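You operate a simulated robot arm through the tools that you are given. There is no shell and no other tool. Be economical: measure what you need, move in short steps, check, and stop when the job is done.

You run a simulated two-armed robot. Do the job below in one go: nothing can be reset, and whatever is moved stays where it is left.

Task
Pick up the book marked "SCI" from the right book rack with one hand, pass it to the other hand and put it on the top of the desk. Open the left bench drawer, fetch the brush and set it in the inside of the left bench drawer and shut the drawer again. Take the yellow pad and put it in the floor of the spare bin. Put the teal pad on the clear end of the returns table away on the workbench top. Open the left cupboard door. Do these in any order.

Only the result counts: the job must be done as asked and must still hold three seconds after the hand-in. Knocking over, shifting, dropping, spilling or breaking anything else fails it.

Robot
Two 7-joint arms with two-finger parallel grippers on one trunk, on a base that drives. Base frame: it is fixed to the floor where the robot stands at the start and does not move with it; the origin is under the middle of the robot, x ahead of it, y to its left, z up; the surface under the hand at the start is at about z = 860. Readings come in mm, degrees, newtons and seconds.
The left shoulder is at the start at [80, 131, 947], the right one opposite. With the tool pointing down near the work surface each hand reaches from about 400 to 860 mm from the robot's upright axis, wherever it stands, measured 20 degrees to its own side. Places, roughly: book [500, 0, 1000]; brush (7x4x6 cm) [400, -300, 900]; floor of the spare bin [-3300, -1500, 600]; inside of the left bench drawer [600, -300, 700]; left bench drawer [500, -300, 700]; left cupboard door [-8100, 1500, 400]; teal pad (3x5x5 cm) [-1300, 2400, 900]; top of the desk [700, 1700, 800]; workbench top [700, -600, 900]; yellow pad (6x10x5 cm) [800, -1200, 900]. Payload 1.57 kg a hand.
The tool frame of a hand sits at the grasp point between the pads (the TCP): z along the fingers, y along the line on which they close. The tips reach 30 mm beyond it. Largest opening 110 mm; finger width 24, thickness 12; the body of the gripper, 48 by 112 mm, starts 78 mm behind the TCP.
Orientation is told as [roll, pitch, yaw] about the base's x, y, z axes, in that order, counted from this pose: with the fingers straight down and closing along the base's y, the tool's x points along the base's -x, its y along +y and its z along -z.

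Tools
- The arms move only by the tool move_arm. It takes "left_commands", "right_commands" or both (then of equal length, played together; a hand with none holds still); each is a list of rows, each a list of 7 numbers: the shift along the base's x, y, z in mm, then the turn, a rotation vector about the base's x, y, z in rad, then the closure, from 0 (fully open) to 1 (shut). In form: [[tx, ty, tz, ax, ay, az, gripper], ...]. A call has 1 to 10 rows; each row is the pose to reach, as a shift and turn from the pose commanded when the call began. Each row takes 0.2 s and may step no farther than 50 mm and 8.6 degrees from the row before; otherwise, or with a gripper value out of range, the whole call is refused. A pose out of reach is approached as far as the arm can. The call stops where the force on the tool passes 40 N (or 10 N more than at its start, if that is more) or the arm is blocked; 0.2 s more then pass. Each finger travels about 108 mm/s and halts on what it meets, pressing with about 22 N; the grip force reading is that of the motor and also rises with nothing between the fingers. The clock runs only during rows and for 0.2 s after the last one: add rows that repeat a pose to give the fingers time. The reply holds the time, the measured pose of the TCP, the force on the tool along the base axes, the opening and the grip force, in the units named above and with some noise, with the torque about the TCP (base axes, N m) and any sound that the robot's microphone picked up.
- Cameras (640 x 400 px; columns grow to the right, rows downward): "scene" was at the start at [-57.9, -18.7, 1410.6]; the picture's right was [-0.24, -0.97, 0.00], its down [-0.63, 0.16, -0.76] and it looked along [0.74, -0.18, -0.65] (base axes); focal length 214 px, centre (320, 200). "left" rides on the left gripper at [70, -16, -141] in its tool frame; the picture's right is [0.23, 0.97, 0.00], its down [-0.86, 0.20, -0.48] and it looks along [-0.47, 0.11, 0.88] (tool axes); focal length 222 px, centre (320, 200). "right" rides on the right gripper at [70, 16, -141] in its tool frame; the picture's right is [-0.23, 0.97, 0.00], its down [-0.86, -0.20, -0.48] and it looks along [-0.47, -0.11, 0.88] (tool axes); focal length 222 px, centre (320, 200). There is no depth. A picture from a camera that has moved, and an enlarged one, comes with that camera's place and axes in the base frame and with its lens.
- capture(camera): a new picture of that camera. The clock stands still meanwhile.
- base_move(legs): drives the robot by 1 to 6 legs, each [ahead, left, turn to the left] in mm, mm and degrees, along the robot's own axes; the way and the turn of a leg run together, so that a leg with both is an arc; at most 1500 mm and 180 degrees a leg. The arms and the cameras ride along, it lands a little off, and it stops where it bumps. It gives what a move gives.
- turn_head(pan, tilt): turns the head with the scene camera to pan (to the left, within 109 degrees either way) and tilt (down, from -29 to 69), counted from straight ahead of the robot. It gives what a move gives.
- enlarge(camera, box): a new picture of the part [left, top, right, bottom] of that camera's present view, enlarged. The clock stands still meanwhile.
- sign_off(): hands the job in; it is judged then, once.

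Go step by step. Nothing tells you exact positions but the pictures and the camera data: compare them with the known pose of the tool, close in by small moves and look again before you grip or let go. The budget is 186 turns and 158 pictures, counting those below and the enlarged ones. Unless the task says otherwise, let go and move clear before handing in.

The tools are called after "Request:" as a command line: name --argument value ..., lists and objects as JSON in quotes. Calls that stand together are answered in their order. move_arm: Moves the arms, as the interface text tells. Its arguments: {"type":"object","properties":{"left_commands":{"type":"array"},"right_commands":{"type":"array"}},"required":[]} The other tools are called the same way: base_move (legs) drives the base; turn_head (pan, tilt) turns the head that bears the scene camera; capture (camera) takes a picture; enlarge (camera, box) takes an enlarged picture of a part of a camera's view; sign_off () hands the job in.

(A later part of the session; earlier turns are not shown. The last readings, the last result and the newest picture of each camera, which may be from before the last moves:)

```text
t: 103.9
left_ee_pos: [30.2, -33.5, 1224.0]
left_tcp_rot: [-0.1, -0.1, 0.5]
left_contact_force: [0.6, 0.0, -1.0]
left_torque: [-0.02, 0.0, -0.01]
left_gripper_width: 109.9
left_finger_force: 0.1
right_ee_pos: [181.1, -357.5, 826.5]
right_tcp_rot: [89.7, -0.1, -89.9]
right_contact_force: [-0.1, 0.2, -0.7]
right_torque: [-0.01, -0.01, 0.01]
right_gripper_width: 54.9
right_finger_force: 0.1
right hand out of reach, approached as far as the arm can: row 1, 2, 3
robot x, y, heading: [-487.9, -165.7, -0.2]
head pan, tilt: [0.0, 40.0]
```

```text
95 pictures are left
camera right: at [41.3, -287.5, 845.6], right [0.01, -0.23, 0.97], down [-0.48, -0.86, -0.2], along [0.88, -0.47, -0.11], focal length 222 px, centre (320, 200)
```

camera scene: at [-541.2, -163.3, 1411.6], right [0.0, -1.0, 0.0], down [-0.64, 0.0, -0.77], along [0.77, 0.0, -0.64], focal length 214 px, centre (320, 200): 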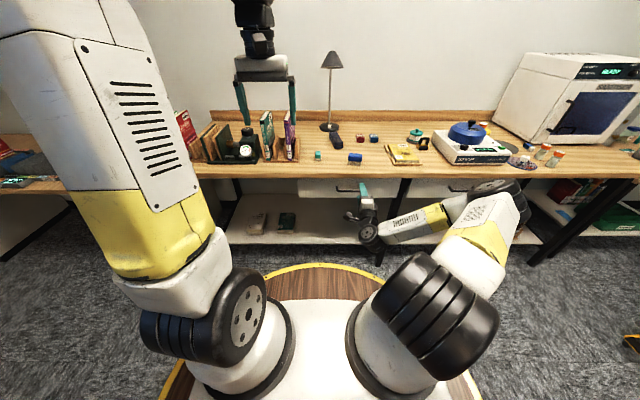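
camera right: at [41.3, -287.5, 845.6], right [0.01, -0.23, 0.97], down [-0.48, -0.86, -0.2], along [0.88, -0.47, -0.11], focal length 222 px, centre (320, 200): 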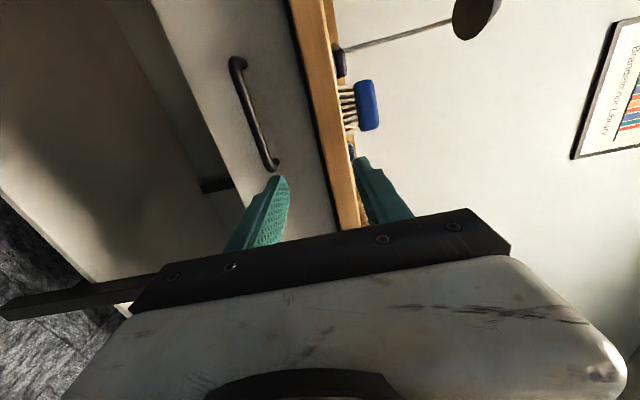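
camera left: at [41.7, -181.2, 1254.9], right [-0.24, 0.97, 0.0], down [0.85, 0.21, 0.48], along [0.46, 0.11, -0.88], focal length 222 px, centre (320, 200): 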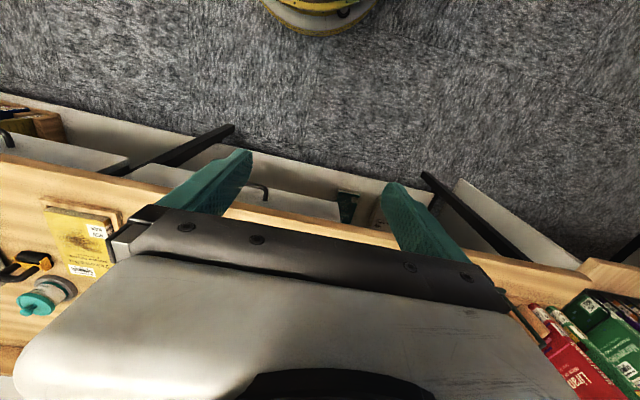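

Wrist limit in that pose. I'll tip the fingers ~34° downward, which should ease the wrist, and move toward the handle line.

Request:
move_arm --right_commands '[[0, 0, 0, 0, 0.15, 0, 0.6], [0, 0, 0, 0, 0.3, 0, 0.6], [0, 0, 0, 0, 0.45, 0, 0.6], [0, 0, 0, 0, 0.6, 0, 0.6], [0, 10, -5, 0, 0.6, 0, 0.6], [0, 25, -15, 0, 0.6, 0, 0.6], [0, 40, -25, 0, 0.6, 0, 0.6]]'

Request:
capture --camera "right"

```text
t: 105.5
left_ee_pos: [29.9, -34.1, 1223.9]
left_tcp_rot: [0.0, 0.0, 0.5]
left_contact_force: [-0.8, -0.6, 1.0]
left_torque: [-0.01, -0.02, 0.01]
left_gripper_width: 110.0
left_finger_force: 0.1
right_ee_pos: [183.9, -317.1, 802.4]
right_tcp_rot: [55.3, -0.2, -90.0]
right_contact_force: [-0.1, 1.2, -0.5]
right_torque: [0.03, 0.01, -0.01]
right_gripper_width: 44.0
right_finger_force: 0.0
robot x, y, heading: [-487.6, -164.1, 0.1]
head pan, tilt: [0.0, 40.0]
```

```text
94 pictures are left
camera right: at [78.2, -247.6, 896.6], right [0.55, -0.23, 0.8], down [-0.51, -0.86, 0.11], along [0.66, -0.47, -0.59], focal length 222 px, centre (320, 200)
```

right: 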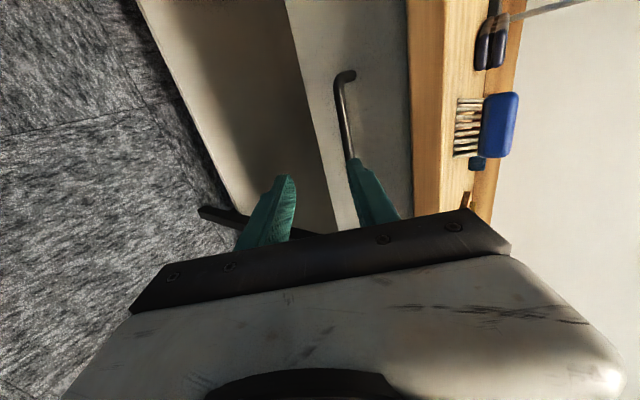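

Reachable now. Lining up along the fingers' direction with the bar at (284, -308, 782).

Request:
move_arm --right_commands '[[13, 5, 16, 0, 0, 0, 0.68], [26, 9, 31, 0, 0, 0, 0.68], [40, 9, 21, 0, 0, 0, 0.68], [54, 9, 12, 0, 0, 0, 0.68], [54, 9, 12, 0, 0, 0, 0.68]]'

Request:
capture --camera "right"

Request:
enlarge --camera "scene" --box '[300, 150, 460, 260]'

```text
t: 106.7
left_ee_pos: [30.4, -33.4, 1225.9]
left_tcp_rot: [0.0, 0.0, 0.5]
left_contact_force: [0.4, -0.1, 0.5]
left_torque: [-0.03, -0.01, -0.04]
left_gripper_width: 110.2
left_finger_force: 0.1
right_ee_pos: [233.5, -315.7, 816.9]
right_tcp_rot: [55.3, 0.0, -89.8]
right_contact_force: [0.4, -0.3, 0.1]
right_torque: [0.01, 0.01, 0.0]
right_gripper_width: 35.1
right_finger_force: 0.1
right hand out of reach, approached as far as the arm can: row 4, 5
robot x, y, heading: [-488.8, -168.4, -0.0]
head pan, tilt: [0.0, 40.0]
```

```text
93 pictures are left
camera right: at [127.7, -247.3, 911.9], right [0.55, -0.23, 0.8], down [-0.51, -0.86, 0.11], along [0.66, -0.47, -0.59], focal length 222 px, centre (320, 200)
```

right: 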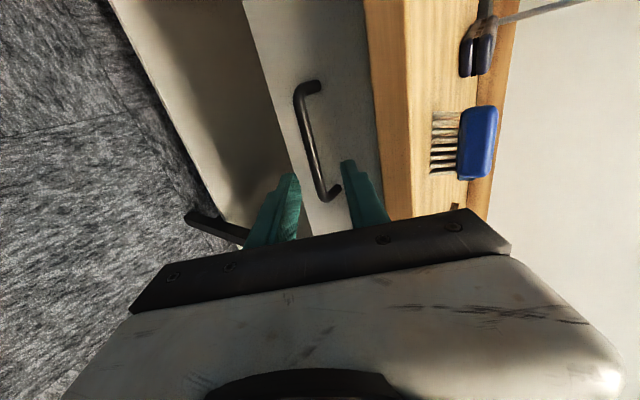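

```text
3.64 times, centred on (380, 205) of scene
camera zoom: at [-541.2, -163.4, 1411.6], right [0.0, -1.0, 0.0], down [-0.64, 0.0, -0.77], along [0.77, 0.0, -0.64], focal length 780 px, centre (102, 182)
```

zoom: 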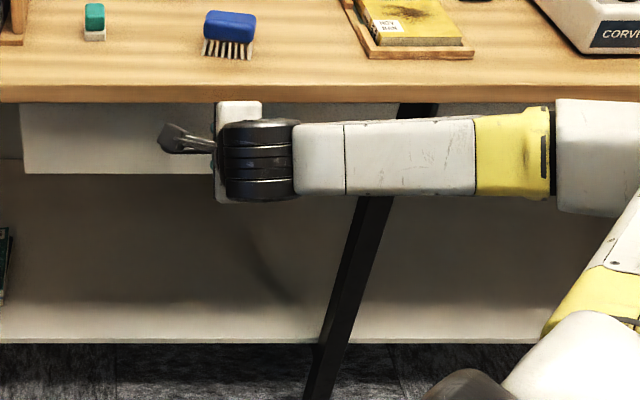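

Reach limit forward; I'll set the height with the arm, then creep forward with the base.

Request:
move_arm --right_commands '[[-4, 3, -12, 0, 0, 0, 0.68], [-9, 6, -24, 0, 0, 0, 0.68]]'

Request:
base_move --legs '[[25, 0, 0]]'

Request:
capture --camera "right"

```text
t: 107.3
left_ee_pos: [30.9, -34.1, 1224.3]
left_tcp_rot: [0.0, 0.1, 0.5]
left_contact_force: [-0.2, 0.0, 0.0]
left_torque: [-0.05, 0.0, 0.02]
left_gripper_width: 110.2
left_finger_force: 0.1
right_ee_pos: [219.9, -318.3, 797.8]
right_tcp_rot: [55.2, 0.0, -89.9]
right_contact_force: [-0.8, -0.1, 0.5]
right_torque: [-0.02, 0.02, 0.02]
right_gripper_width: 35.3
right_finger_force: 0.1
right hand out of reach, approached as far as the arm can: row 1, 2
robot x, y, heading: [-487.2, -165.3, -0.3]
head pan, tilt: [0.0, 40.0]
```

```text
t: 108.1
left_ee_pos: [54.6, -35.0, 1224.5]
left_tcp_rot: [0.0, 0.0, 0.6]
left_contact_force: [-0.4, 0.5, 0.2]
left_torque: [0.0, 0.01, -0.01]
left_gripper_width: 109.8
left_finger_force: 0.1
right_ee_pos: [244.4, -317.7, 796.2]
right_tcp_rot: [55.3, 0.0, -90.0]
right_contact_force: [0.3, 0.0, -0.7]
right_torque: [-0.02, 0.03, -0.02]
right_gripper_width: 35.0
right_finger_force: 0.1
robot x, y, heading: [-463.3, -163.4, -0.0]
head pan, tilt: [0.0, 40.0]
```

```text
91 pictures are left
camera right: at [138.8, -248.6, 892.1], right [0.55, -0.23, 0.8], down [-0.51, -0.86, 0.11], along [0.66, -0.47, -0.59], focal length 222 px, centre (320, 200)
```

right: 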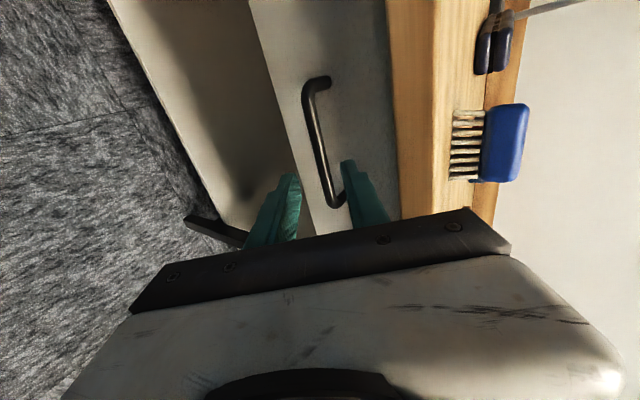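

The bar lies on the fingers' midline. Creep forward 22 mm and close.

Request:
base_move --legs '[[21, 0, 0]]'

Request:
capture --camera "right"

```text
t: 108.9
left_ee_pos: [76.8, -34.6, 1224.6]
left_tcp_rot: [0.0, 0.0, 0.6]
left_contact_force: [0.1, -0.6, -0.6]
left_torque: [0.0, -0.01, 0.03]
left_gripper_width: 110.0
left_finger_force: 0.1
right_ee_pos: [265.8, -318.8, 796.7]
right_tcp_rot: [55.4, 0.0, -90.0]
right_contact_force: [-0.5, -0.4, -1.0]
right_torque: [-0.01, 0.0, 0.03]
right_gripper_width: 35.1
right_finger_force: 0.0
robot x, y, heading: [-442.7, -163.0, -0.1]
head pan, tilt: [0.0, 40.0]
```

```text
90 pictures are left
camera right: at [159.5, -248.7, 892.1], right [0.55, -0.23, 0.8], down [-0.51, -0.86, 0.11], along [0.66, -0.47, -0.59], focal length 222 px, centre (320, 200)
```

right: 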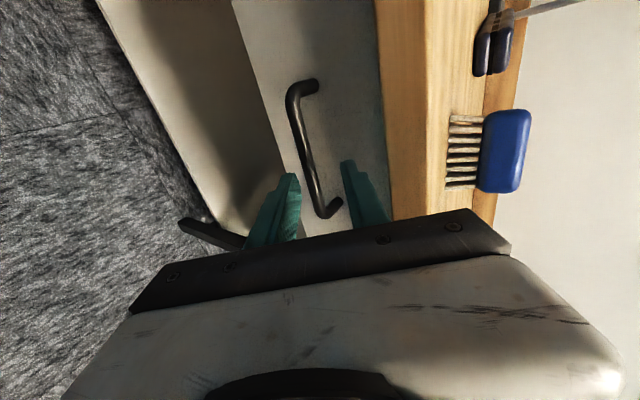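

The bar is between the fingertips. Closing.

Request:
move_arm --right_commands '[[0, 0, 0, 0, 0, 0, 0.8], [0, 0, 0, 0, 0, 0, 1], [0, 0, 0, 0, 0, 0, 1]]'

Request:
enlarge --camera "right" --box '[220, 60, 420, 250]'

```text
t: 109.7
left_ee_pos: [76.3, -34.7, 1224.0]
left_tcp_rot: [-0.1, -0.1, 0.4]
left_contact_force: [0.2, 0.0, -0.6]
left_torque: [0.01, -0.01, -0.02]
left_gripper_width: 110.0
left_finger_force: 0.0
right_ee_pos: [265.2, -319.4, 796.7]
right_tcp_rot: [55.3, 0.0, -89.9]
right_contact_force: [0.4, 0.1, 0.6]
right_torque: [0.01, 0.04, 0.02]
right_gripper_width: 0.0
right_finger_force: 21.6
robot x, y, heading: [-442.0, -163.3, -0.1]
head pan, tilt: [0.0, 40.0]
```

```text
2.11 times, centred on (320, 155) of right
camera zoom: at [159.6, -248.7, 892.0], right [0.55, -0.23, 0.8], down [-0.51, -0.86, 0.11], along [0.66, -0.47, -0.59], focal length 468 px, centre (320, 295)
```

zoom: 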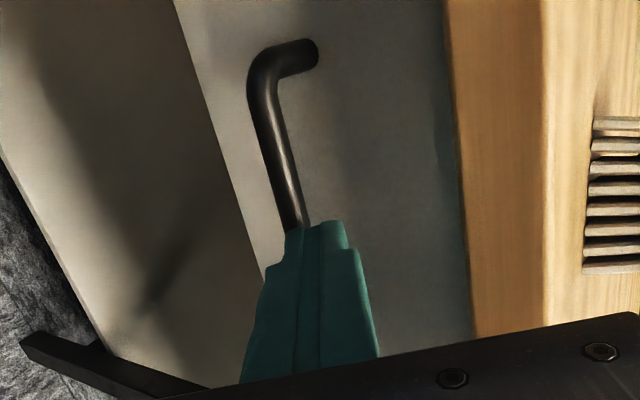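

Missed: the bar is just beyond the tips; re-triangulation puts it near (293, 772). Reopen, lower 14 mm, creep forward.

Request:
move_arm --right_commands '[[-8, 0, 0, 0, 0, 0, 0.68], [-10, 0, -7, 0, 0, 0, 0.68], [-10, 0, -14, 0, 0, 0, 0.68], [-10, 0, -14, 0, 0, 0, 0.68]]'

Request:
capture --camera "right"

```text
t: 110.7
left_ee_pos: [76.8, -36.2, 1223.7]
left_tcp_rot: [0.0, 0.0, 0.6]
left_contact_force: [-0.7, -0.1, -0.2]
left_torque: [0.04, 0.01, 0.05]
left_gripper_width: 110.1
left_finger_force: 0.0
right_ee_pos: [255.1, -319.6, 783.2]
right_tcp_rot: [55.3, 0.0, -89.8]
right_contact_force: [0.2, -0.5, -0.7]
right_torque: [-0.01, -0.01, 0.0]
right_gripper_width: 35.2
right_finger_force: 0.2
robot x, y, heading: [-440.2, -167.4, 0.0]
head pan, tilt: [0.0, 40.0]
```

```text
88 pictures are left
camera right: at [148.6, -249.8, 878.4], right [0.55, -0.23, 0.8], down [-0.5, -0.86, 0.11], along [0.66, -0.46, -0.59], focal length 222 px, centre (320, 200)
```

right: 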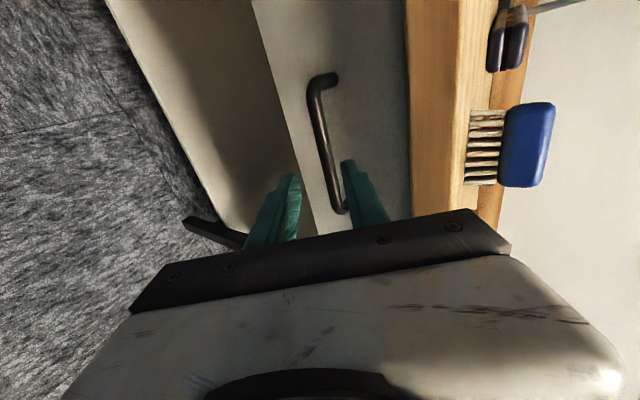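

Now creep forward 22 mm.

Request:
base_move --legs '[[22, 0, 0]]'

Request:
move_arm --right_commands '[[0, 0, 0, 0, 0, 0, 0.8], [0, 0, 0, 0, 0, 0, 1], [0, 0, 0, 0, 0, 0, 1]]'

Request:
enlarge --camera "right" --box '[220, 60, 420, 250]'

```text
t: 111.5
left_ee_pos: [96.9, -35.4, 1223.8]
left_tcp_rot: [0.0, 0.0, 0.5]
left_contact_force: [-0.2, 0.0, 0.3]
left_torque: [0.01, 0.02, 0.0]
left_gripper_width: 110.2
left_finger_force: 0.1
right_ee_pos: [275.9, -319.9, 783.5]
right_tcp_rot: [55.3, 0.0, -90.0]
right_contact_force: [0.4, -0.2, 0.6]
right_torque: [-0.01, 0.02, -0.01]
right_gripper_width: 35.1
right_finger_force: 0.0
robot x, y, heading: [-416.8, -162.2, -0.2]
head pan, tilt: [0.0, 40.0]
```

```text
t: 112.3
left_ee_pos: [98.3, -35.5, 1224.1]
left_tcp_rot: [-0.1, 0.0, 0.4]
left_contact_force: [0.9, -0.3, 0.6]
left_torque: [-0.03, -0.01, 0.0]
left_gripper_width: 109.9
left_finger_force: 0.0
right_ee_pos: [276.1, -319.3, 783.1]
right_tcp_rot: [55.3, 0.1, -90.0]
right_contact_force: [-5.8, -0.5, -0.8]
right_torque: [-0.01, 0.16, 0.08]
right_gripper_width: 0.1
right_finger_force: 21.1
robot x, y, heading: [-416.3, -162.9, -0.2]
head pan, tilt: [0.0, 40.0]
```

```text
2.11 times, centred on (320, 155) of right
camera zoom: at [169.9, -249.8, 878.4], right [0.56, -0.23, 0.8], down [-0.5, -0.86, 0.11], along [0.66, -0.46, -0.59], focal length 468 px, centre (320, 295)
```

zoom: 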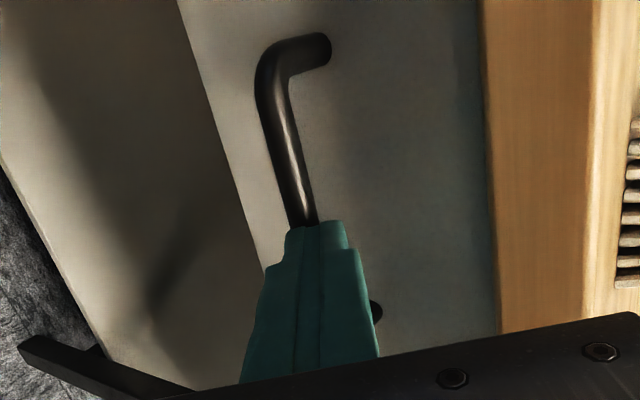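

Still short (slight contact in front). The bar must sit a bit farther in, near (306, 760). Reopen, lower 10 mm, then creep forward again with force checks.

Request:
move_arm --right_commands '[[-10, 0, 0, 0, 0, 0, 0.68], [-10, 0, -5, 0, 0, 0, 0.68], [-10, 0, -10, 0, 0, 0, 0.68], [-10, 0, -10, 0, 0, 0, 0.68]]'

Request:
base_move --legs '[[25, 0, 0]]'

Request:
enlarge --camera "right" --box '[220, 60, 420, 250]'

```text
t: 113.3
left_ee_pos: [97.0, -36.3, 1224.2]
left_tcp_rot: [0.0, 0.0, 0.5]
left_contact_force: [0.1, -1.1, -0.4]
left_torque: [-0.01, -0.01, -0.03]
left_gripper_width: 110.3
left_finger_force: 0.0
right_ee_pos: [266.7, -321.5, 773.6]
right_tcp_rot: [55.3, 0.0, -89.9]
right_contact_force: [0.3, 0.4, -0.8]
right_torque: [-0.02, -0.01, 0.0]
right_gripper_width: 34.9
right_finger_force: 0.1
robot x, y, heading: [-416.6, -166.9, -0.1]
head pan, tilt: [0.0, 40.0]
```

```text
t: 114.1
left_ee_pos: [123.6, -34.5, 1224.0]
left_tcp_rot: [0.0, 0.0, 0.5]
left_contact_force: [-0.2, -0.4, 0.1]
left_torque: [0.0, -0.03, 0.02]
left_gripper_width: 109.8
left_finger_force: 0.1
right_ee_pos: [290.1, -320.6, 774.0]
right_tcp_rot: [55.2, -0.1, -89.9]
right_contact_force: [0.2, 0.1, 1.2]
right_torque: [0.03, -0.01, 0.01]
right_gripper_width: 35.1
right_finger_force: 0.0
robot x, y, heading: [-392.7, -164.1, -0.1]
head pan, tilt: [0.0, 40.0]
```

```text
2.11 times, centred on (320, 155) of right
camera zoom: at [185.3, -250.8, 868.4], right [0.55, -0.23, 0.8], down [-0.51, -0.86, 0.11], along [0.66, -0.46, -0.59], focal length 468 px, centre (320, 295)
```

zoom: 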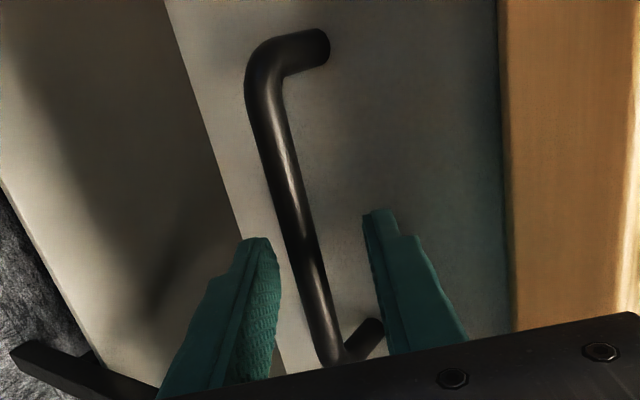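

Bar clearly runs between the fingers now. Closing.

Request:
move_arm --right_commands '[[0, 0, 0, 0, 0, 0, 0.8], [0, 0, 0, 0, 0, 0, 1], [0, 0, 0, 0, 0, 0, 1]]'

Request:
enlarge --camera "right" --box '[220, 60, 420, 250]'

```text
t: 114.9
left_ee_pos: [123.3, -35.0, 1224.1]
left_tcp_rot: [0.0, 0.0, 0.5]
left_contact_force: [-0.5, -1.0, 0.3]
left_torque: [-0.04, -0.02, 0.01]
left_gripper_width: 109.9
left_finger_force: 0.0
right_ee_pos: [289.4, -320.5, 770.2]
right_tcp_rot: [54.9, 0.1, -89.9]
right_contact_force: [-16.4, -0.2, -25.5]
right_torque: [-0.52, 0.52, -0.02]
right_gripper_width: 11.8
right_finger_force: 29.3
robot x, y, heading: [-393.7, -163.2, -0.2]
head pan, tilt: [0.0, 40.0]
```

```text
2.11 times, centred on (320, 155) of right
camera zoom: at [183.9, -251.1, 865.8], right [0.56, -0.23, 0.8], down [-0.5, -0.86, 0.11], along [0.66, -0.46, -0.6], focal length 468 px, centre (320, 295)
```

zoom: 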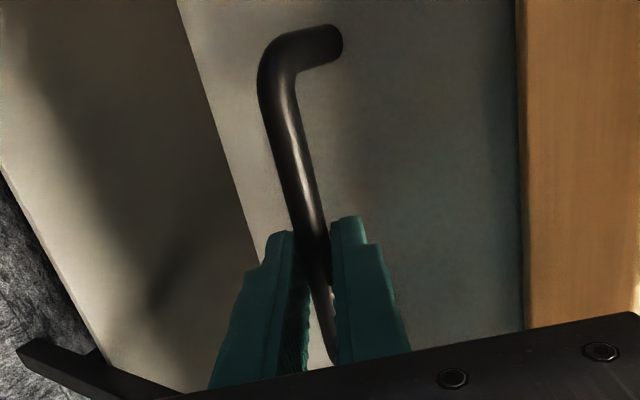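

Gripped (11.8 mm). Relieving the side load, then pulling by driving back.

Request:
move_arm --right_commands '[[-2, 0, -3, 0, 0, 0, 1], [-3, 0, -5, 0, 0, 0, 1]]'

Request:
base_move --legs '[[-80, 0, 0]]'

Request:
capture --camera "scene"

```text
t: 115.5
left_ee_pos: [122.2, -35.8, 1225.4]
left_tcp_rot: [0.0, 0.0, 0.4]
left_contact_force: [0.0, -0.5, 1.3]
left_torque: [0.0, 0.01, 0.02]
left_gripper_width: 110.0
left_finger_force: 0.2
right_ee_pos: [288.1, -321.3, 770.5]
right_tcp_rot: [55.4, -0.1, -89.9]
right_contact_force: [-10.3, 2.9, -9.2]
right_torque: [-0.53, 0.25, -0.33]
right_gripper_width: 11.8
right_finger_force: 29.1
robot x, y, heading: [-391.7, -164.2, -0.2]
head pan, tilt: [0.0, 40.0]
```

```text
t: 116.5
left_ee_pos: [41.4, -34.0, 1224.6]
left_tcp_rot: [0.0, -0.1, 0.5]
left_contact_force: [0.2, 0.4, -1.6]
left_torque: [-0.04, 0.01, -0.01]
left_gripper_width: 109.9
left_finger_force: 0.1
right_ee_pos: [208.4, -320.2, 770.7]
right_tcp_rot: [55.5, 0.0, -89.8]
right_contact_force: [1.2, 6.8, 1.8]
right_torque: [-0.18, -0.03, 0.28]
right_gripper_width: 11.8
right_finger_force: 28.8
robot x, y, heading: [-476.8, -165.4, -0.0]
head pan, tilt: [0.0, 40.0]
```

```text
84 pictures are left
camera scene: at [-529.2, -163.2, 1411.6], right [0.0, -1.0, 0.0], down [-0.64, 0.0, -0.77], along [0.77, 0.0, -0.64], focal length 214 px, centre (320, 200)
```

scene: 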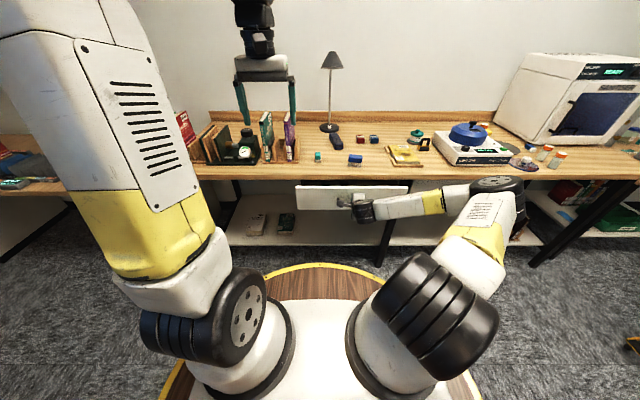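

The drawer is coming out. Pulling another 130 mm.

Request:
base_move --legs '[[-130, 0, 0]]'

Request:
enlarge --camera "scene" --box '[260, 130, 460, 260]'

Request:
capture --camera "right"

```text
t: 117.8
left_ee_pos: [-87.3, -33.6, 1224.3]
left_tcp_rot: [0.1, 0.0, 0.7]
left_contact_force: [-0.7, 0.5, -0.5]
left_torque: [-0.01, 0.0, 0.02]
left_gripper_width: 110.1
left_finger_force: 0.1
right_ee_pos: [79.1, -319.8, 771.2]
right_tcp_rot: [55.5, -0.1, -89.7]
right_contact_force: [0.8, -9.8, 1.8]
right_torque: [-0.36, -0.07, -0.13]
right_gripper_width: 11.7
right_finger_force: 29.2
robot x, y, heading: [-605.8, -161.7, 0.1]
head pan, tilt: [0.0, 40.0]
```

```text
3.08 times, centred on (360, 195) of scene
camera zoom: at [-658.8, -163.9, 1411.6], right [0.0, -1.0, 0.0], down [-0.64, 0.0, -0.77], along [0.77, 0.0, -0.64], focal length 660 px, centre (197, 215)
```

zoom: 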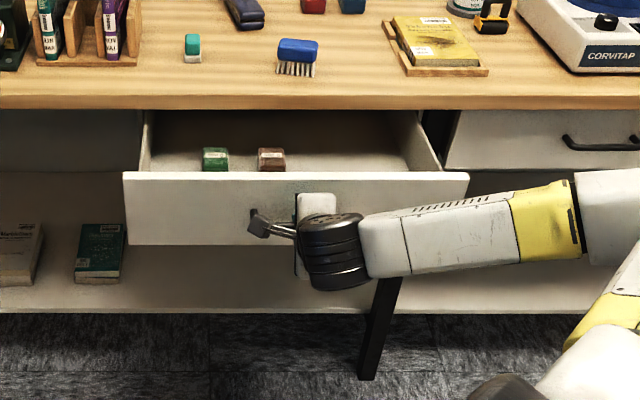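

```text
82 pictures are left
camera right: at [-27.2, -250.8, 864.4], right [0.55, -0.22, 0.8], down [-0.5, -0.86, 0.11], along [0.66, -0.46, -0.59], focal length 222 px, centre (320, 200)
```

right: 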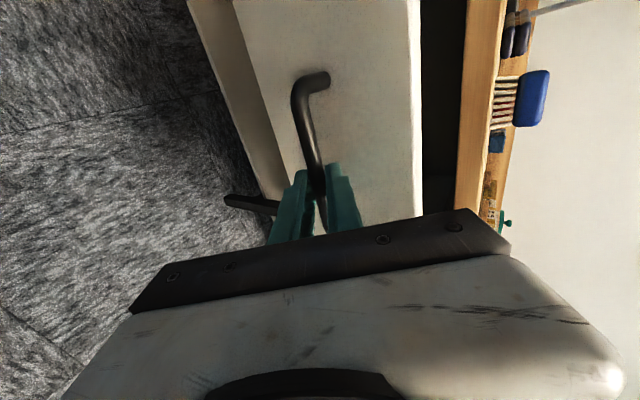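

The drawer is open ~210 mm with two small weights inside near y -195 and -290; there's space to the right. Pull 50 mm more, then release and back off.

Request:
base_move --legs '[[-50, 0, 0]]'

Request:
move_arm --right_commands '[[0, 0, 0, 0, 0, 0, 0.8], [0, 0, 0, 0, 0, 0, 0.6], [0, 0, 0, 0, 0, 0, 0.6]]'

Request:
base_move --legs '[[-70, 0, 0]]'

Request:
enlarge --camera "scene" --box '[260, 130, 460, 260]'

```text
t: 118.7
left_ee_pos: [-138.4, -32.8, 1225.1]
left_tcp_rot: [0.0, 0.0, 0.6]
left_contact_force: [0.7, 0.6, -0.7]
left_torque: [0.01, -0.02, 0.0]
left_gripper_width: 109.8
left_finger_force: 0.1
right_ee_pos: [29.2, -320.7, 770.1]
right_tcp_rot: [55.5, 0.0, -89.8]
right_contact_force: [1.3, 1.7, -1.1]
right_torque: [-0.39, -0.01, -0.16]
right_gripper_width: 12.0
right_finger_force: 29.4
robot x, y, heading: [-653.1, -164.8, 0.1]
head pan, tilt: [0.0, 40.0]
```

```text
t: 119.5
left_ee_pos: [-136.7, -33.2, 1224.6]
left_tcp_rot: [0.0, 0.0, 0.6]
left_contact_force: [0.3, 1.5, 0.1]
left_torque: [0.01, 0.02, 0.0]
left_gripper_width: 110.1
left_finger_force: 0.0
right_ee_pos: [27.9, -321.0, 770.5]
right_tcp_rot: [55.5, 0.0, -89.8]
right_contact_force: [-0.4, 0.6, 0.1]
right_torque: [-0.01, 0.02, 0.02]
right_gripper_width: 43.9
right_finger_force: 0.0
robot x, y, heading: [-651.9, -167.0, -0.0]
head pan, tilt: [0.0, 40.0]
```

```text
t: 120.5
left_ee_pos: [-207.2, -32.4, 1225.0]
left_tcp_rot: [0.0, 0.0, 0.7]
left_contact_force: [-0.4, 0.0, -0.1]
left_torque: [0.05, -0.01, 0.02]
left_gripper_width: 109.8
left_finger_force: 0.0
right_ee_pos: [-40.3, -321.2, 769.6]
right_tcp_rot: [55.5, 0.0, -89.8]
right_contact_force: [0.3, -0.3, 1.0]
right_torque: [0.02, 0.02, 0.05]
right_gripper_width: 44.1
right_finger_force: 0.1
robot x, y, heading: [-724.6, -166.7, -0.1]
head pan, tilt: [0.0, 40.0]
```

```text
3.08 times, centred on (360, 195) of scene
camera zoom: at [-778.5, -163.7, 1411.6], right [0.0, -1.0, 0.0], down [-0.64, 0.0, -0.77], along [0.77, 0.0, -0.64], focal length 660 px, centre (197, 215)
```

zoom: 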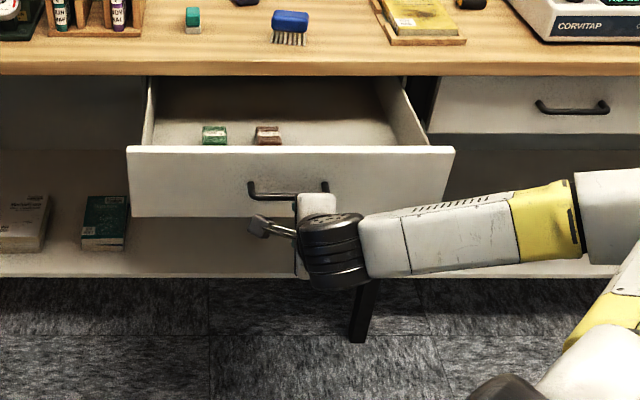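

Drawer open ~260 mm. Now tipping the right hand straight down (closing along x, which suits the brush) while rising.

Request:
move_arm --right_commands '[[0, 0, 40, 0, 0.1384, 0, 0.3], [0, 0, 80, 0, 0.2768, 0, 0], [0, 0, 120, 0, 0.4152, 0, 0], [0, 0, 165, 0, 0.5536, 0, 0], [0, 0, 210, 0, 0.692, 0, 0], [0, 0, 255, 0, 0.8304, 0, 0], [0, 0, 300, 0, 0.9687, 0, 0], [0, 0, 340, 0, 0.9687, 0, 0], [0, 0, 370, 0, 0.9687, 0, 0]]'

```text
t: 122.5
left_ee_pos: [-206.9, -32.4, 1224.0]
left_tcp_rot: [0.0, 0.0, 0.7]
left_contact_force: [0.5, -0.3, -0.5]
left_torque: [0.02, 0.09, 0.03]
left_gripper_width: 110.3
left_finger_force: 0.1
right_ee_pos: [-129.7, -397.3, 1123.4]
right_tcp_rot: [-0.1, 0.2, -89.8]
right_contact_force: [0.5, 0.4, -0.5]
right_torque: [0.0, 0.08, -0.03]
right_gripper_width: 110.1
right_finger_force: 0.0
right hand out of reach, approached as far as the arm can: row 4, 5, 6, 7, 8, 9
robot x, y, heading: [-724.2, -166.4, 0.3]
head pan, tilt: [0.0, 40.0]
```

Now driving up to the bench (stopping short of the open drawer) with the hand heading over the brush.

Request:
base_move --legs '[[425, 45, 0]]'

Request:
move_arm --right_commands '[[30, 0, -15, 0, 0, 0, 0], [60, 0, -30, 0, 0, 0, 0], [80, 0, -40, 0, 0, 0, 0]]'

Request:
capture --camera "right"

Request:
capture --camera "scene"

```text
t: 125.2
left_ee_pos: [224.9, 17.5, 1224.3]
left_tcp_rot: [0.0, 0.0, 0.8]
left_contact_force: [0.6, -0.3, 0.6]
left_torque: [-0.02, 0.04, -0.02]
left_gripper_width: 110.0
left_finger_force: 0.2
right_ee_pos: [302.6, -349.3, 1123.0]
right_tcp_rot: [0.0, 0.2, -89.6]
right_contact_force: [0.3, -0.2, -0.3]
right_torque: [0.03, -0.01, -0.01]
right_gripper_width: 110.1
right_finger_force: 0.0
robot x, y, heading: [-289.2, -122.1, 0.1]
head pan, tilt: [0.0, 40.0]
```

```text
t: 126.0
left_ee_pos: [225.2, 15.1, 1223.8]
left_tcp_rot: [0.0, -0.1, 1.0]
left_contact_force: [0.4, 0.2, -0.1]
left_torque: [0.02, 0.01, -0.01]
left_gripper_width: 109.9
left_finger_force: 0.1
right_ee_pos: [328.9, -368.1, 1091.3]
right_tcp_rot: [0.0, 0.2, -89.6]
right_contact_force: [0.2, -0.6, -0.7]
right_torque: [-0.02, 0.05, -0.02]
right_gripper_width: 110.1
right_finger_force: 0.0
right hand out of reach, approached as far as the arm can: row 1, 2, 3
robot x, y, heading: [-293.3, -117.0, 0.2]
head pan, tilt: [0.0, 40.0]
```

```text
80 pictures are left
camera right: at [347.1, -298.7, 1233.2], right [0.98, -0.22, 0.0], down [-0.19, -0.86, 0.48], along [-0.11, -0.46, -0.88], focal length 222 px, centre (320, 200)
```

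right: 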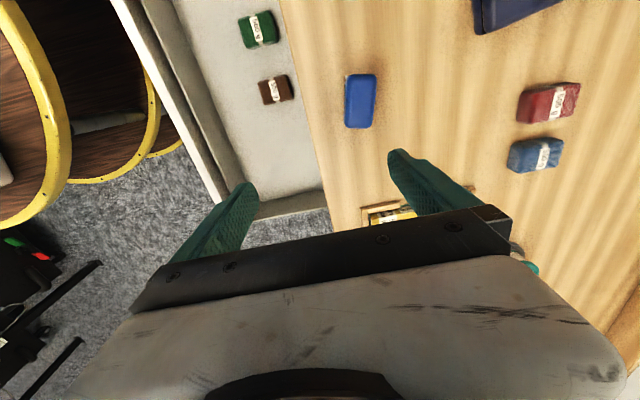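

```text
79 pictures are left
camera scene: at [-345.9, -117.3, 1411.6], right [0.01, -1.0, 0.0], down [-0.64, 0.0, -0.77], along [0.77, 0.0, -0.64], focal length 214 px, centre (320, 200)
```

scene: 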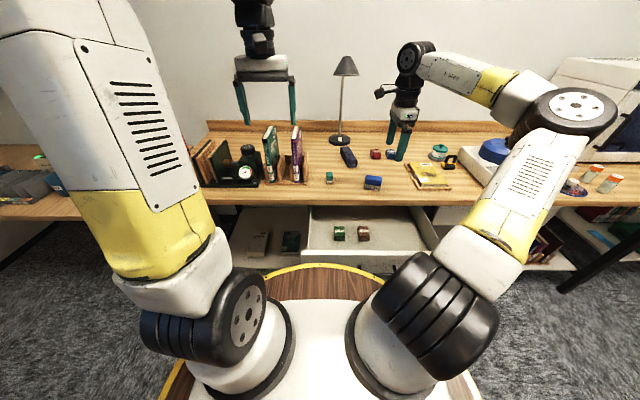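

Brush centre ≈ (392, -335), its long axis about 12° clockwise from y. This yaw is at its limit, so I'll turn the hand back to natural yaw (-12°) and grip along the 7 cm length.

Request:
move_arm --right_commands '[[0, 0, 0, 0, 0, 0.1354, 0], [0, 0, 0, 0, 0, 0.2708, 0], [0, 0, 0, 0, 0, 0.4062, 0], [0, 0, 0, 0, 0, 0.5416, 0], [0, 0, 0, 0, 0, 0.677, 0], [10, 5, 0, 0, 0, 0.8124, 0], [25, 12, 0, 0, 0, 0.9478, 0], [40, 20, 0, 0, 0, 1.0832, 0], [55, 28, 0, 0, 0, 1.2186, 0], [63, 33, 0, 0, 0, 1.354, 0]]'

Request:
capture --camera "right"

```text
t: 128.2
left_ee_pos: [224.4, 17.0, 1224.7]
left_tcp_rot: [0.0, 0.0, 0.9]
left_contact_force: [-0.3, -0.5, -0.5]
left_torque: [0.0, 0.03, 0.02]
left_gripper_width: 109.8
left_finger_force: 0.0
right_ee_pos: [328.3, -378.3, 1077.7]
right_tcp_rot: [0.0, 0.2, -12.9]
right_contact_force: [-0.8, -0.3, -0.3]
right_torque: [-0.03, -0.03, 0.01]
right_gripper_width: 110.2
right_finger_force: 0.2
right hand out of reach, approached as far as the arm can: row 6, 7, 8, 9, 10
robot x, y, heading: [-293.6, -121.5, 0.3]
head pan, tilt: [0.0, 40.0]
```

```text
78 pictures are left
camera right: at [267.1, -346.4, 1220.6], right [0.44, 0.9, 0.0], down [0.79, -0.39, 0.48], along [0.43, -0.21, -0.88], focal length 222 px, centre (320, 200)
```

right: 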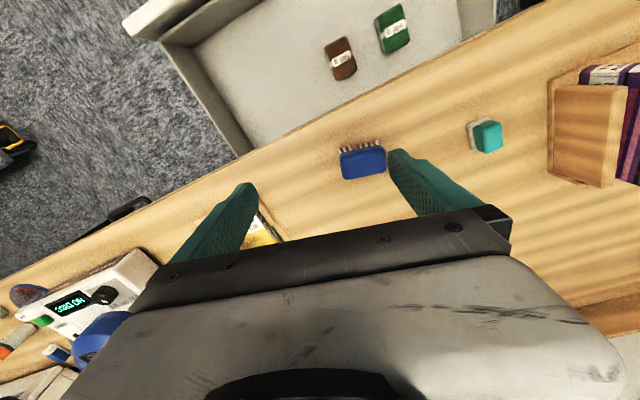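

It's the height that limits reach; lowering first, then extending over the brush.

Request:
move_arm --right_commands '[[0, 0, -40, 0, 0, 0, 0], [0, 0, -80, 0, 0, 0, 0], [20, 15, -90, 0, 0, 0, 0], [42, 30, -90, 0, 0, 0, 0], [64, 43, -90, 0, 0, 0.015, 0]]'

Request:
capture --camera "right"

Request:
enlarge --camera "scene" --box '[290, 120, 470, 260]'

```text
t: 129.4
left_ee_pos: [224.1, 15.0, 1224.0]
left_tcp_rot: [0.0, 0.0, 0.9]
left_contact_force: [-0.6, -0.2, -0.7]
left_torque: [0.02, -0.03, 0.01]
left_gripper_width: 109.8
left_finger_force: 0.1
right_ee_pos: [349.7, -365.3, 987.0]
right_tcp_rot: [0.1, 0.1, -11.9]
right_contact_force: [0.6, -0.3, -0.5]
right_torque: [-0.03, 0.0, -0.02]
right_gripper_width: 109.8
right_finger_force: 0.0
right hand out of reach, approached as far as the arm can: row 4, 5
robot x, y, heading: [-294.9, -117.3, 0.3]
head pan, tilt: [0.0, 40.0]
```

```text
77 pictures are left
camera right: at [285.5, -334.7, 1130.3], right [0.42, 0.91, 0.0], down [0.8, -0.37, 0.48], along [0.43, -0.2, -0.88], focal length 222 px, centre (320, 200)
```

right: 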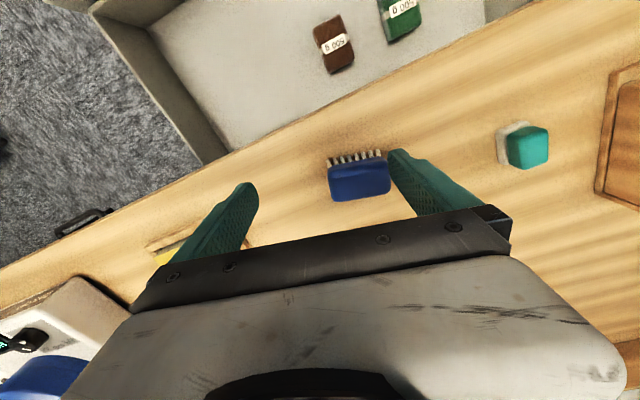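

```text
2.86 times, centred on (380, 190) of scene
camera zoom: at [-346.0, -117.3, 1411.6], right [0.01, -1.0, 0.0], down [-0.64, 0.0, -0.77], along [0.77, 0.0, -0.64], focal length 613 px, centre (149, 229)
```

zoom: 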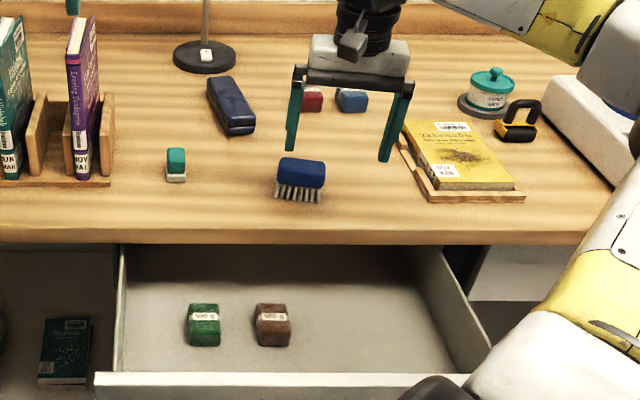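

Short by ~35 mm; a small left turn and 22 mm forward of the base will put the hand over the brush.

Request:
base_move --legs '[[22, 0, 2.7]]'

Request:
capture --camera "right"

```text
t: 130.2
left_ee_pos: [240.1, 40.4, 1225.0]
left_tcp_rot: [0.0, 0.1, 3.6]
left_contact_force: [-0.5, 0.6, -0.2]
left_torque: [0.04, 0.01, -0.02]
left_gripper_width: 110.0
left_finger_force: 0.1
right_ee_pos: [381.6, -334.1, 988.3]
right_tcp_rot: [0.0, 0.1, -9.4]
right_contact_force: [0.5, -0.3, 0.1]
right_torque: [-0.02, -0.02, -0.03]
right_gripper_width: 110.2
right_finger_force: 0.1
robot x, y, heading: [-270.0, -118.2, 3.0]
head pan, tilt: [0.0, 40.0]
```

```text
75 pictures are left
camera right: at [317.2, -306.5, 1130.5], right [0.38, 0.92, 0.0], down [0.81, -0.34, 0.48], along [0.44, -0.18, -0.88], focal length 222 px, centre (320, 200)
```

right: 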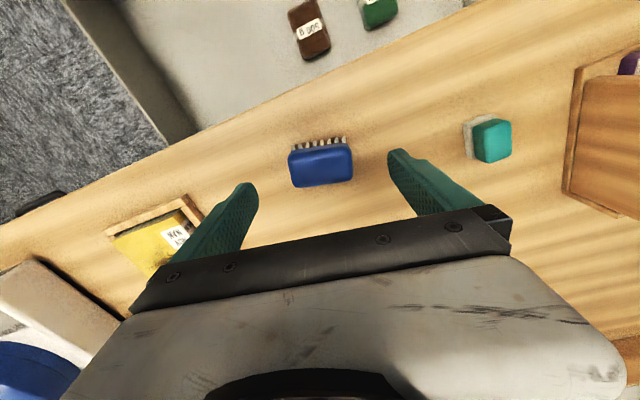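

Brush centre (388, -334), yaw ≈ -15°. Aligning and descending partway.

Request:
move_arm --right_commands '[[3, 0, -10, 0, 0, -0.05, 0], [6, 0, -25, 0, 0, -0.1, 0], [6, 0, -38, 0, 0, -0.1, 0], [6, 0, -38, 0, 0, -0.1, 0]]'

Request:
capture --camera "right"

Request:
enlarge --camera "scene" --box '[290, 120, 470, 260]'

```text
t: 131.2
left_ee_pos: [239.8, 39.7, 1225.7]
left_tcp_rot: [0.0, 0.1, 3.7]
left_contact_force: [-0.3, 0.5, -0.2]
left_torque: [-0.01, -0.02, -0.02]
left_gripper_width: 110.1
left_finger_force: 0.0
right_ee_pos: [388.5, -332.9, 951.2]
right_tcp_rot: [0.0, 0.1, -15.0]
right_contact_force: [-0.2, 0.1, -0.6]
right_torque: [0.05, 0.01, -0.04]
right_gripper_width: 110.1
right_finger_force: 0.1
robot x, y, heading: [-269.1, -118.1, 2.8]
head pan, tilt: [0.0, 40.0]
```

```text
74 pictures are left
camera right: at [326.1, -300.2, 1092.8], right [0.47, 0.88, 0.0], down [0.78, -0.41, 0.48], along [0.42, -0.23, -0.88], focal length 222 px, centre (320, 200)
```

right: 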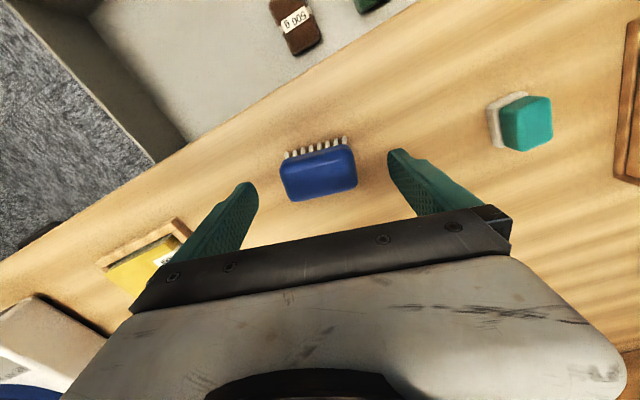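

```text
2.86 times, centred on (380, 190) of scene
camera zoom: at [-323.8, -119.3, 1411.6], right [0.05, -1.0, 0.0], down [-0.64, -0.03, -0.77], along [0.76, 0.04, -0.64], focal length 613 px, centre (149, 229)
```

zoom: 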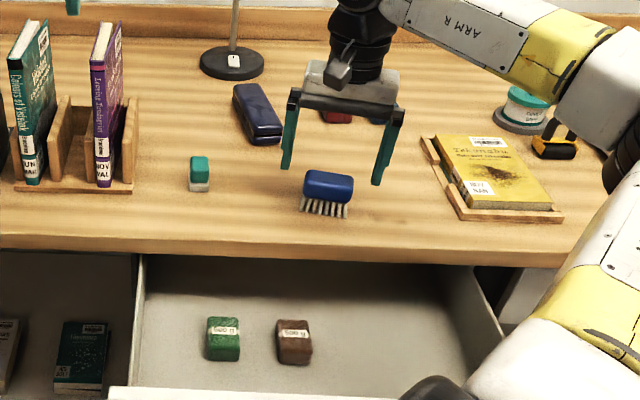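

Well aligned and centred. Descend 45 mm and grip.

Request:
move_arm --right_commands '[[-2, 0, -20, 0, 0, 0, 0], [-3, 0, -40, 0, 0, 0, 0], [-3, 0, -45, 0, 0, 0, 0], [-3, 0, -45, 0, 0, 0, 0.6], [-3, 0, -45, 0, 0, 0, 1], [-3, 0, -45, 0, 0, 0, 1]]'

Request:
capture --camera "right"

```text
t: 132.6
left_ee_pos: [239.9, 38.7, 1224.4]
left_tcp_rot: [-0.1, 0.0, 3.6]
left_contact_force: [0.6, 0.6, -0.5]
left_torque: [0.0, -0.02, 0.0]
left_gripper_width: 110.0
left_finger_force: 0.0
right_ee_pos: [386.4, -334.6, 905.1]
right_tcp_rot: [0.0, 0.0, -15.0]
right_contact_force: [0.6, 0.3, 1.3]
right_torque: [-0.05, -0.02, 0.05]
right_gripper_width: 67.6
right_finger_force: 22.7
robot x, y, heading: [-266.4, -116.0, 2.9]
head pan, tilt: [0.0, 40.0]
```

```text
72 pictures are left
camera right: at [323.6, -299.8, 1047.6], right [0.47, 0.88, 0.0], down [0.78, -0.41, 0.48], along [0.42, -0.23, -0.88], focal length 222 px, centre (320, 200)
```

right: 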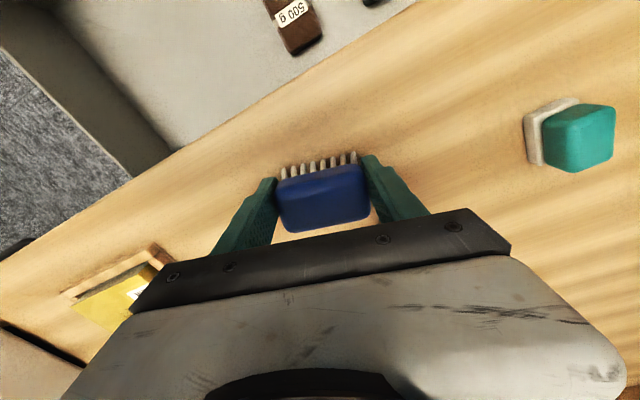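

Brush gripped (67.6 mm). Lifting, then carrying it back over the open drawer's free right side.

Request:
move_arm --right_commands '[[0, 0, 25, 0, 0, 0, 1], [0, 0, 60, 0, 0, 0, 1], [-35, -17, 75, 0, 0, 0, 1], [-75, -36, 75, 0, 0, 0, 1], [-115, -56, 75, 0, 0, 0, 1], [-152, -75, 75, 0, 0, 0, 1], [-187, -95, 75, 0, 0, 0, 1], [-187, -95, 75, 0, 0, 0, 1]]'

Request:
capture --camera "right"

Request:
enlarge --camera "scene" --box '[290, 120, 470, 260]'

```text
t: 134.4
left_ee_pos: [239.4, 41.0, 1223.9]
left_tcp_rot: [0.0, -0.1, 3.6]
left_contact_force: [-0.8, 0.2, 0.0]
left_torque: [-0.01, -0.01, 0.0]
left_gripper_width: 110.0
left_finger_force: 0.0
right_ee_pos: [198.2, -428.7, 979.2]
right_tcp_rot: [0.0, 0.1, -15.0]
right_contact_force: [0.0, 0.0, -1.0]
right_torque: [0.01, 0.02, 0.04]
right_gripper_width: 67.3
right_finger_force: 22.3
robot x, y, heading: [-265.4, -117.4, 3.2]
head pan, tilt: [0.0, 40.0]
```

```text
71 pictures are left
camera right: at [135.9, -395.6, 1122.1], right [0.47, 0.88, 0.0], down [0.78, -0.41, 0.48], along [0.42, -0.23, -0.88], focal length 222 px, centre (320, 200)
```

right: 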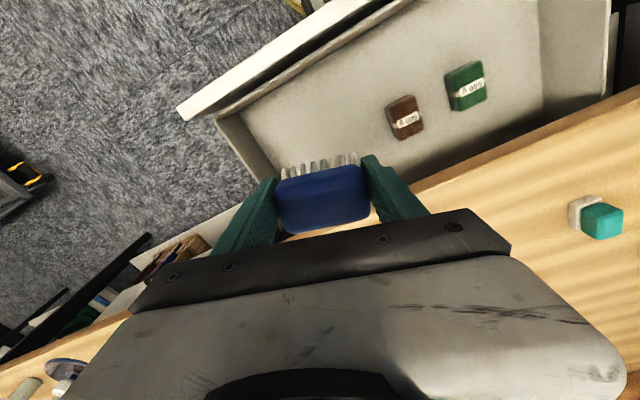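

```text
2.86 times, centred on (380, 190) of scene
camera zoom: at [-323.8, -119.3, 1411.6], right [0.05, -1.0, 0.0], down [-0.64, -0.03, -0.77], along [0.76, 0.04, -0.64], focal length 613 px, centre (149, 229)
```

zoom: 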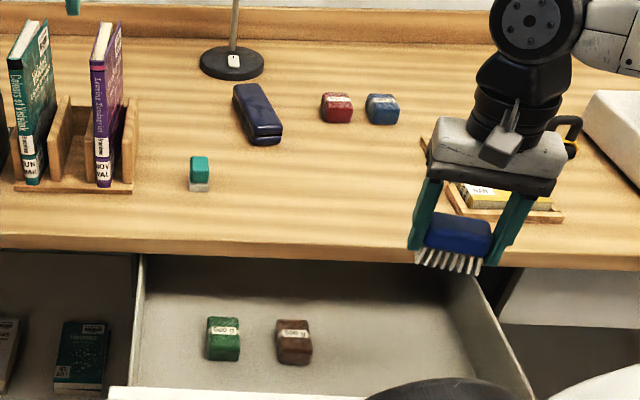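

The spot below is clear floor of the drawer. Lowering.

Request:
move_arm --right_commands '[[0, 0, -48, 0, 0, 0, 1], [0, 0, -96, 0, 0, 0, 1], [0, 0, -140, 0, 0, 0, 1], [0, 0, -175, 0, 0, 0, 1], [0, 0, -195, 0, 0, 0, 1]]'

Request:
capture --camera "right"

Request:
capture --camera "scene"

```text
t: 135.6
left_ee_pos: [239.7, 40.1, 1224.8]
left_tcp_rot: [0.1, 0.0, 3.6]
left_contact_force: [-0.1, -0.5, 0.8]
left_torque: [0.0, -0.05, 0.01]
left_gripper_width: 109.8
left_finger_force: 0.1
right_ee_pos: [199.0, -428.8, 786.4]
right_tcp_rot: [0.0, 0.0, -15.1]
right_contact_force: [-1.4, -0.2, -0.7]
right_torque: [-0.01, -0.02, -0.01]
right_gripper_width: 67.7
right_finger_force: 21.8
robot x, y, heading: [-263.4, -118.5, 2.8]
head pan, tilt: [0.0, 40.0]
```

```text
69 pictures are left
camera right: at [136.8, -394.4, 929.1], right [0.47, 0.88, 0.0], down [0.78, -0.41, 0.48], along [0.42, -0.23, -0.88], focal length 222 px, centre (320, 200)
```

right: 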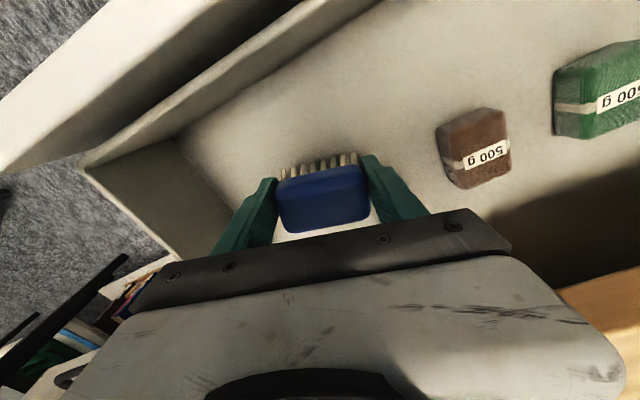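

```text
68 pictures are left
camera scene: at [-323.9, -119.2, 1411.6], right [0.05, -1.0, 0.0], down [-0.64, -0.03, -0.77], along [0.76, 0.04, -0.64], focal length 214 px, centre (320, 200)
```

scene: 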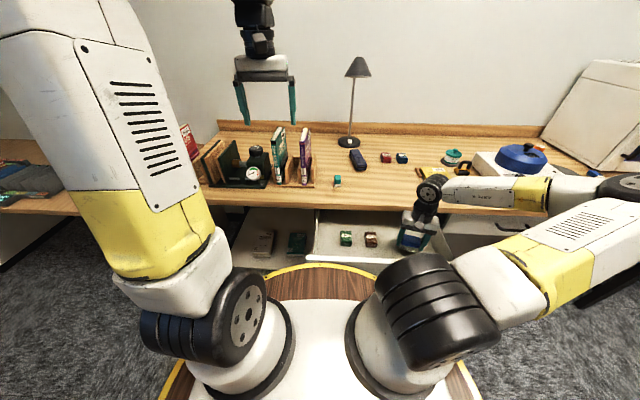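

Clear on all sides. Final lowering in small steps.

Request:
move_arm --right_commands '[[0, 0, -6, 0, 0, 0, 1], [0, 0, -12, 0, 0, 0, 1], [0, 0, -17, 0, 0, 0, 1], [0, 0, -21, 0, 0, 0, 1]]'

```text
t: 136.6
left_ee_pos: [240.0, 41.5, 1224.8]
left_tcp_rot: [0.0, -0.1, 3.6]
left_contact_force: [-0.2, -0.5, -0.5]
left_torque: [-0.01, -0.02, 0.01]
left_gripper_width: 110.1
left_finger_force: 0.1
right_ee_pos: [197.7, -429.8, 764.4]
right_tcp_rot: [0.0, 0.1, -15.0]
right_contact_force: [0.1, -0.6, -0.6]
right_torque: [0.02, 0.04, 0.03]
right_gripper_width: 67.8
right_finger_force: 22.0
robot x, y, heading: [-274.3, -118.1, 2.9]
head pan, tilt: [0.0, 40.0]
```

Request:
move_arm --right_commands '[[0, 0, -4, 0, 0, 0, 1], [0, 0, -8, 0, 0, 0, 1], [0, 0, -12, 0, 0, 0, 1]]'

Request:
enlarge --camera "right" --box '[200, 100, 440, 260]'

```text
t: 137.4
left_ee_pos: [239.5, 41.2, 1224.6]
left_tcp_rot: [0.0, -0.1, 3.6]
left_contact_force: [0.1, -1.5, -0.2]
left_torque: [-0.04, 0.0, -0.01]
left_gripper_width: 110.0
left_finger_force: 0.1
right_ee_pos: [198.6, -430.2, 752.3]
right_tcp_rot: [-0.1, -0.1, -14.9]
right_contact_force: [1.8, 0.3, 19.8]
right_torque: [0.07, -0.08, 0.04]
right_gripper_width: 68.0
right_finger_force: 22.1
robot x, y, heading: [-272.3, -116.1, 3.0]
head pan, tilt: [0.0, 40.0]
```

```text
2.50 times, centred on (320, 180) of right
camera zoom: at [136.8, -395.1, 895.2], right [0.47, 0.88, 0.0], down [0.77, -0.41, 0.48], along [0.42, -0.23, -0.88], focal length 555 px, centre (320, 250)
```

zoom: 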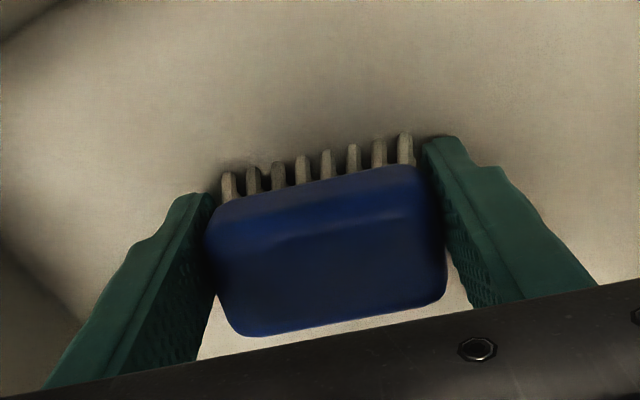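

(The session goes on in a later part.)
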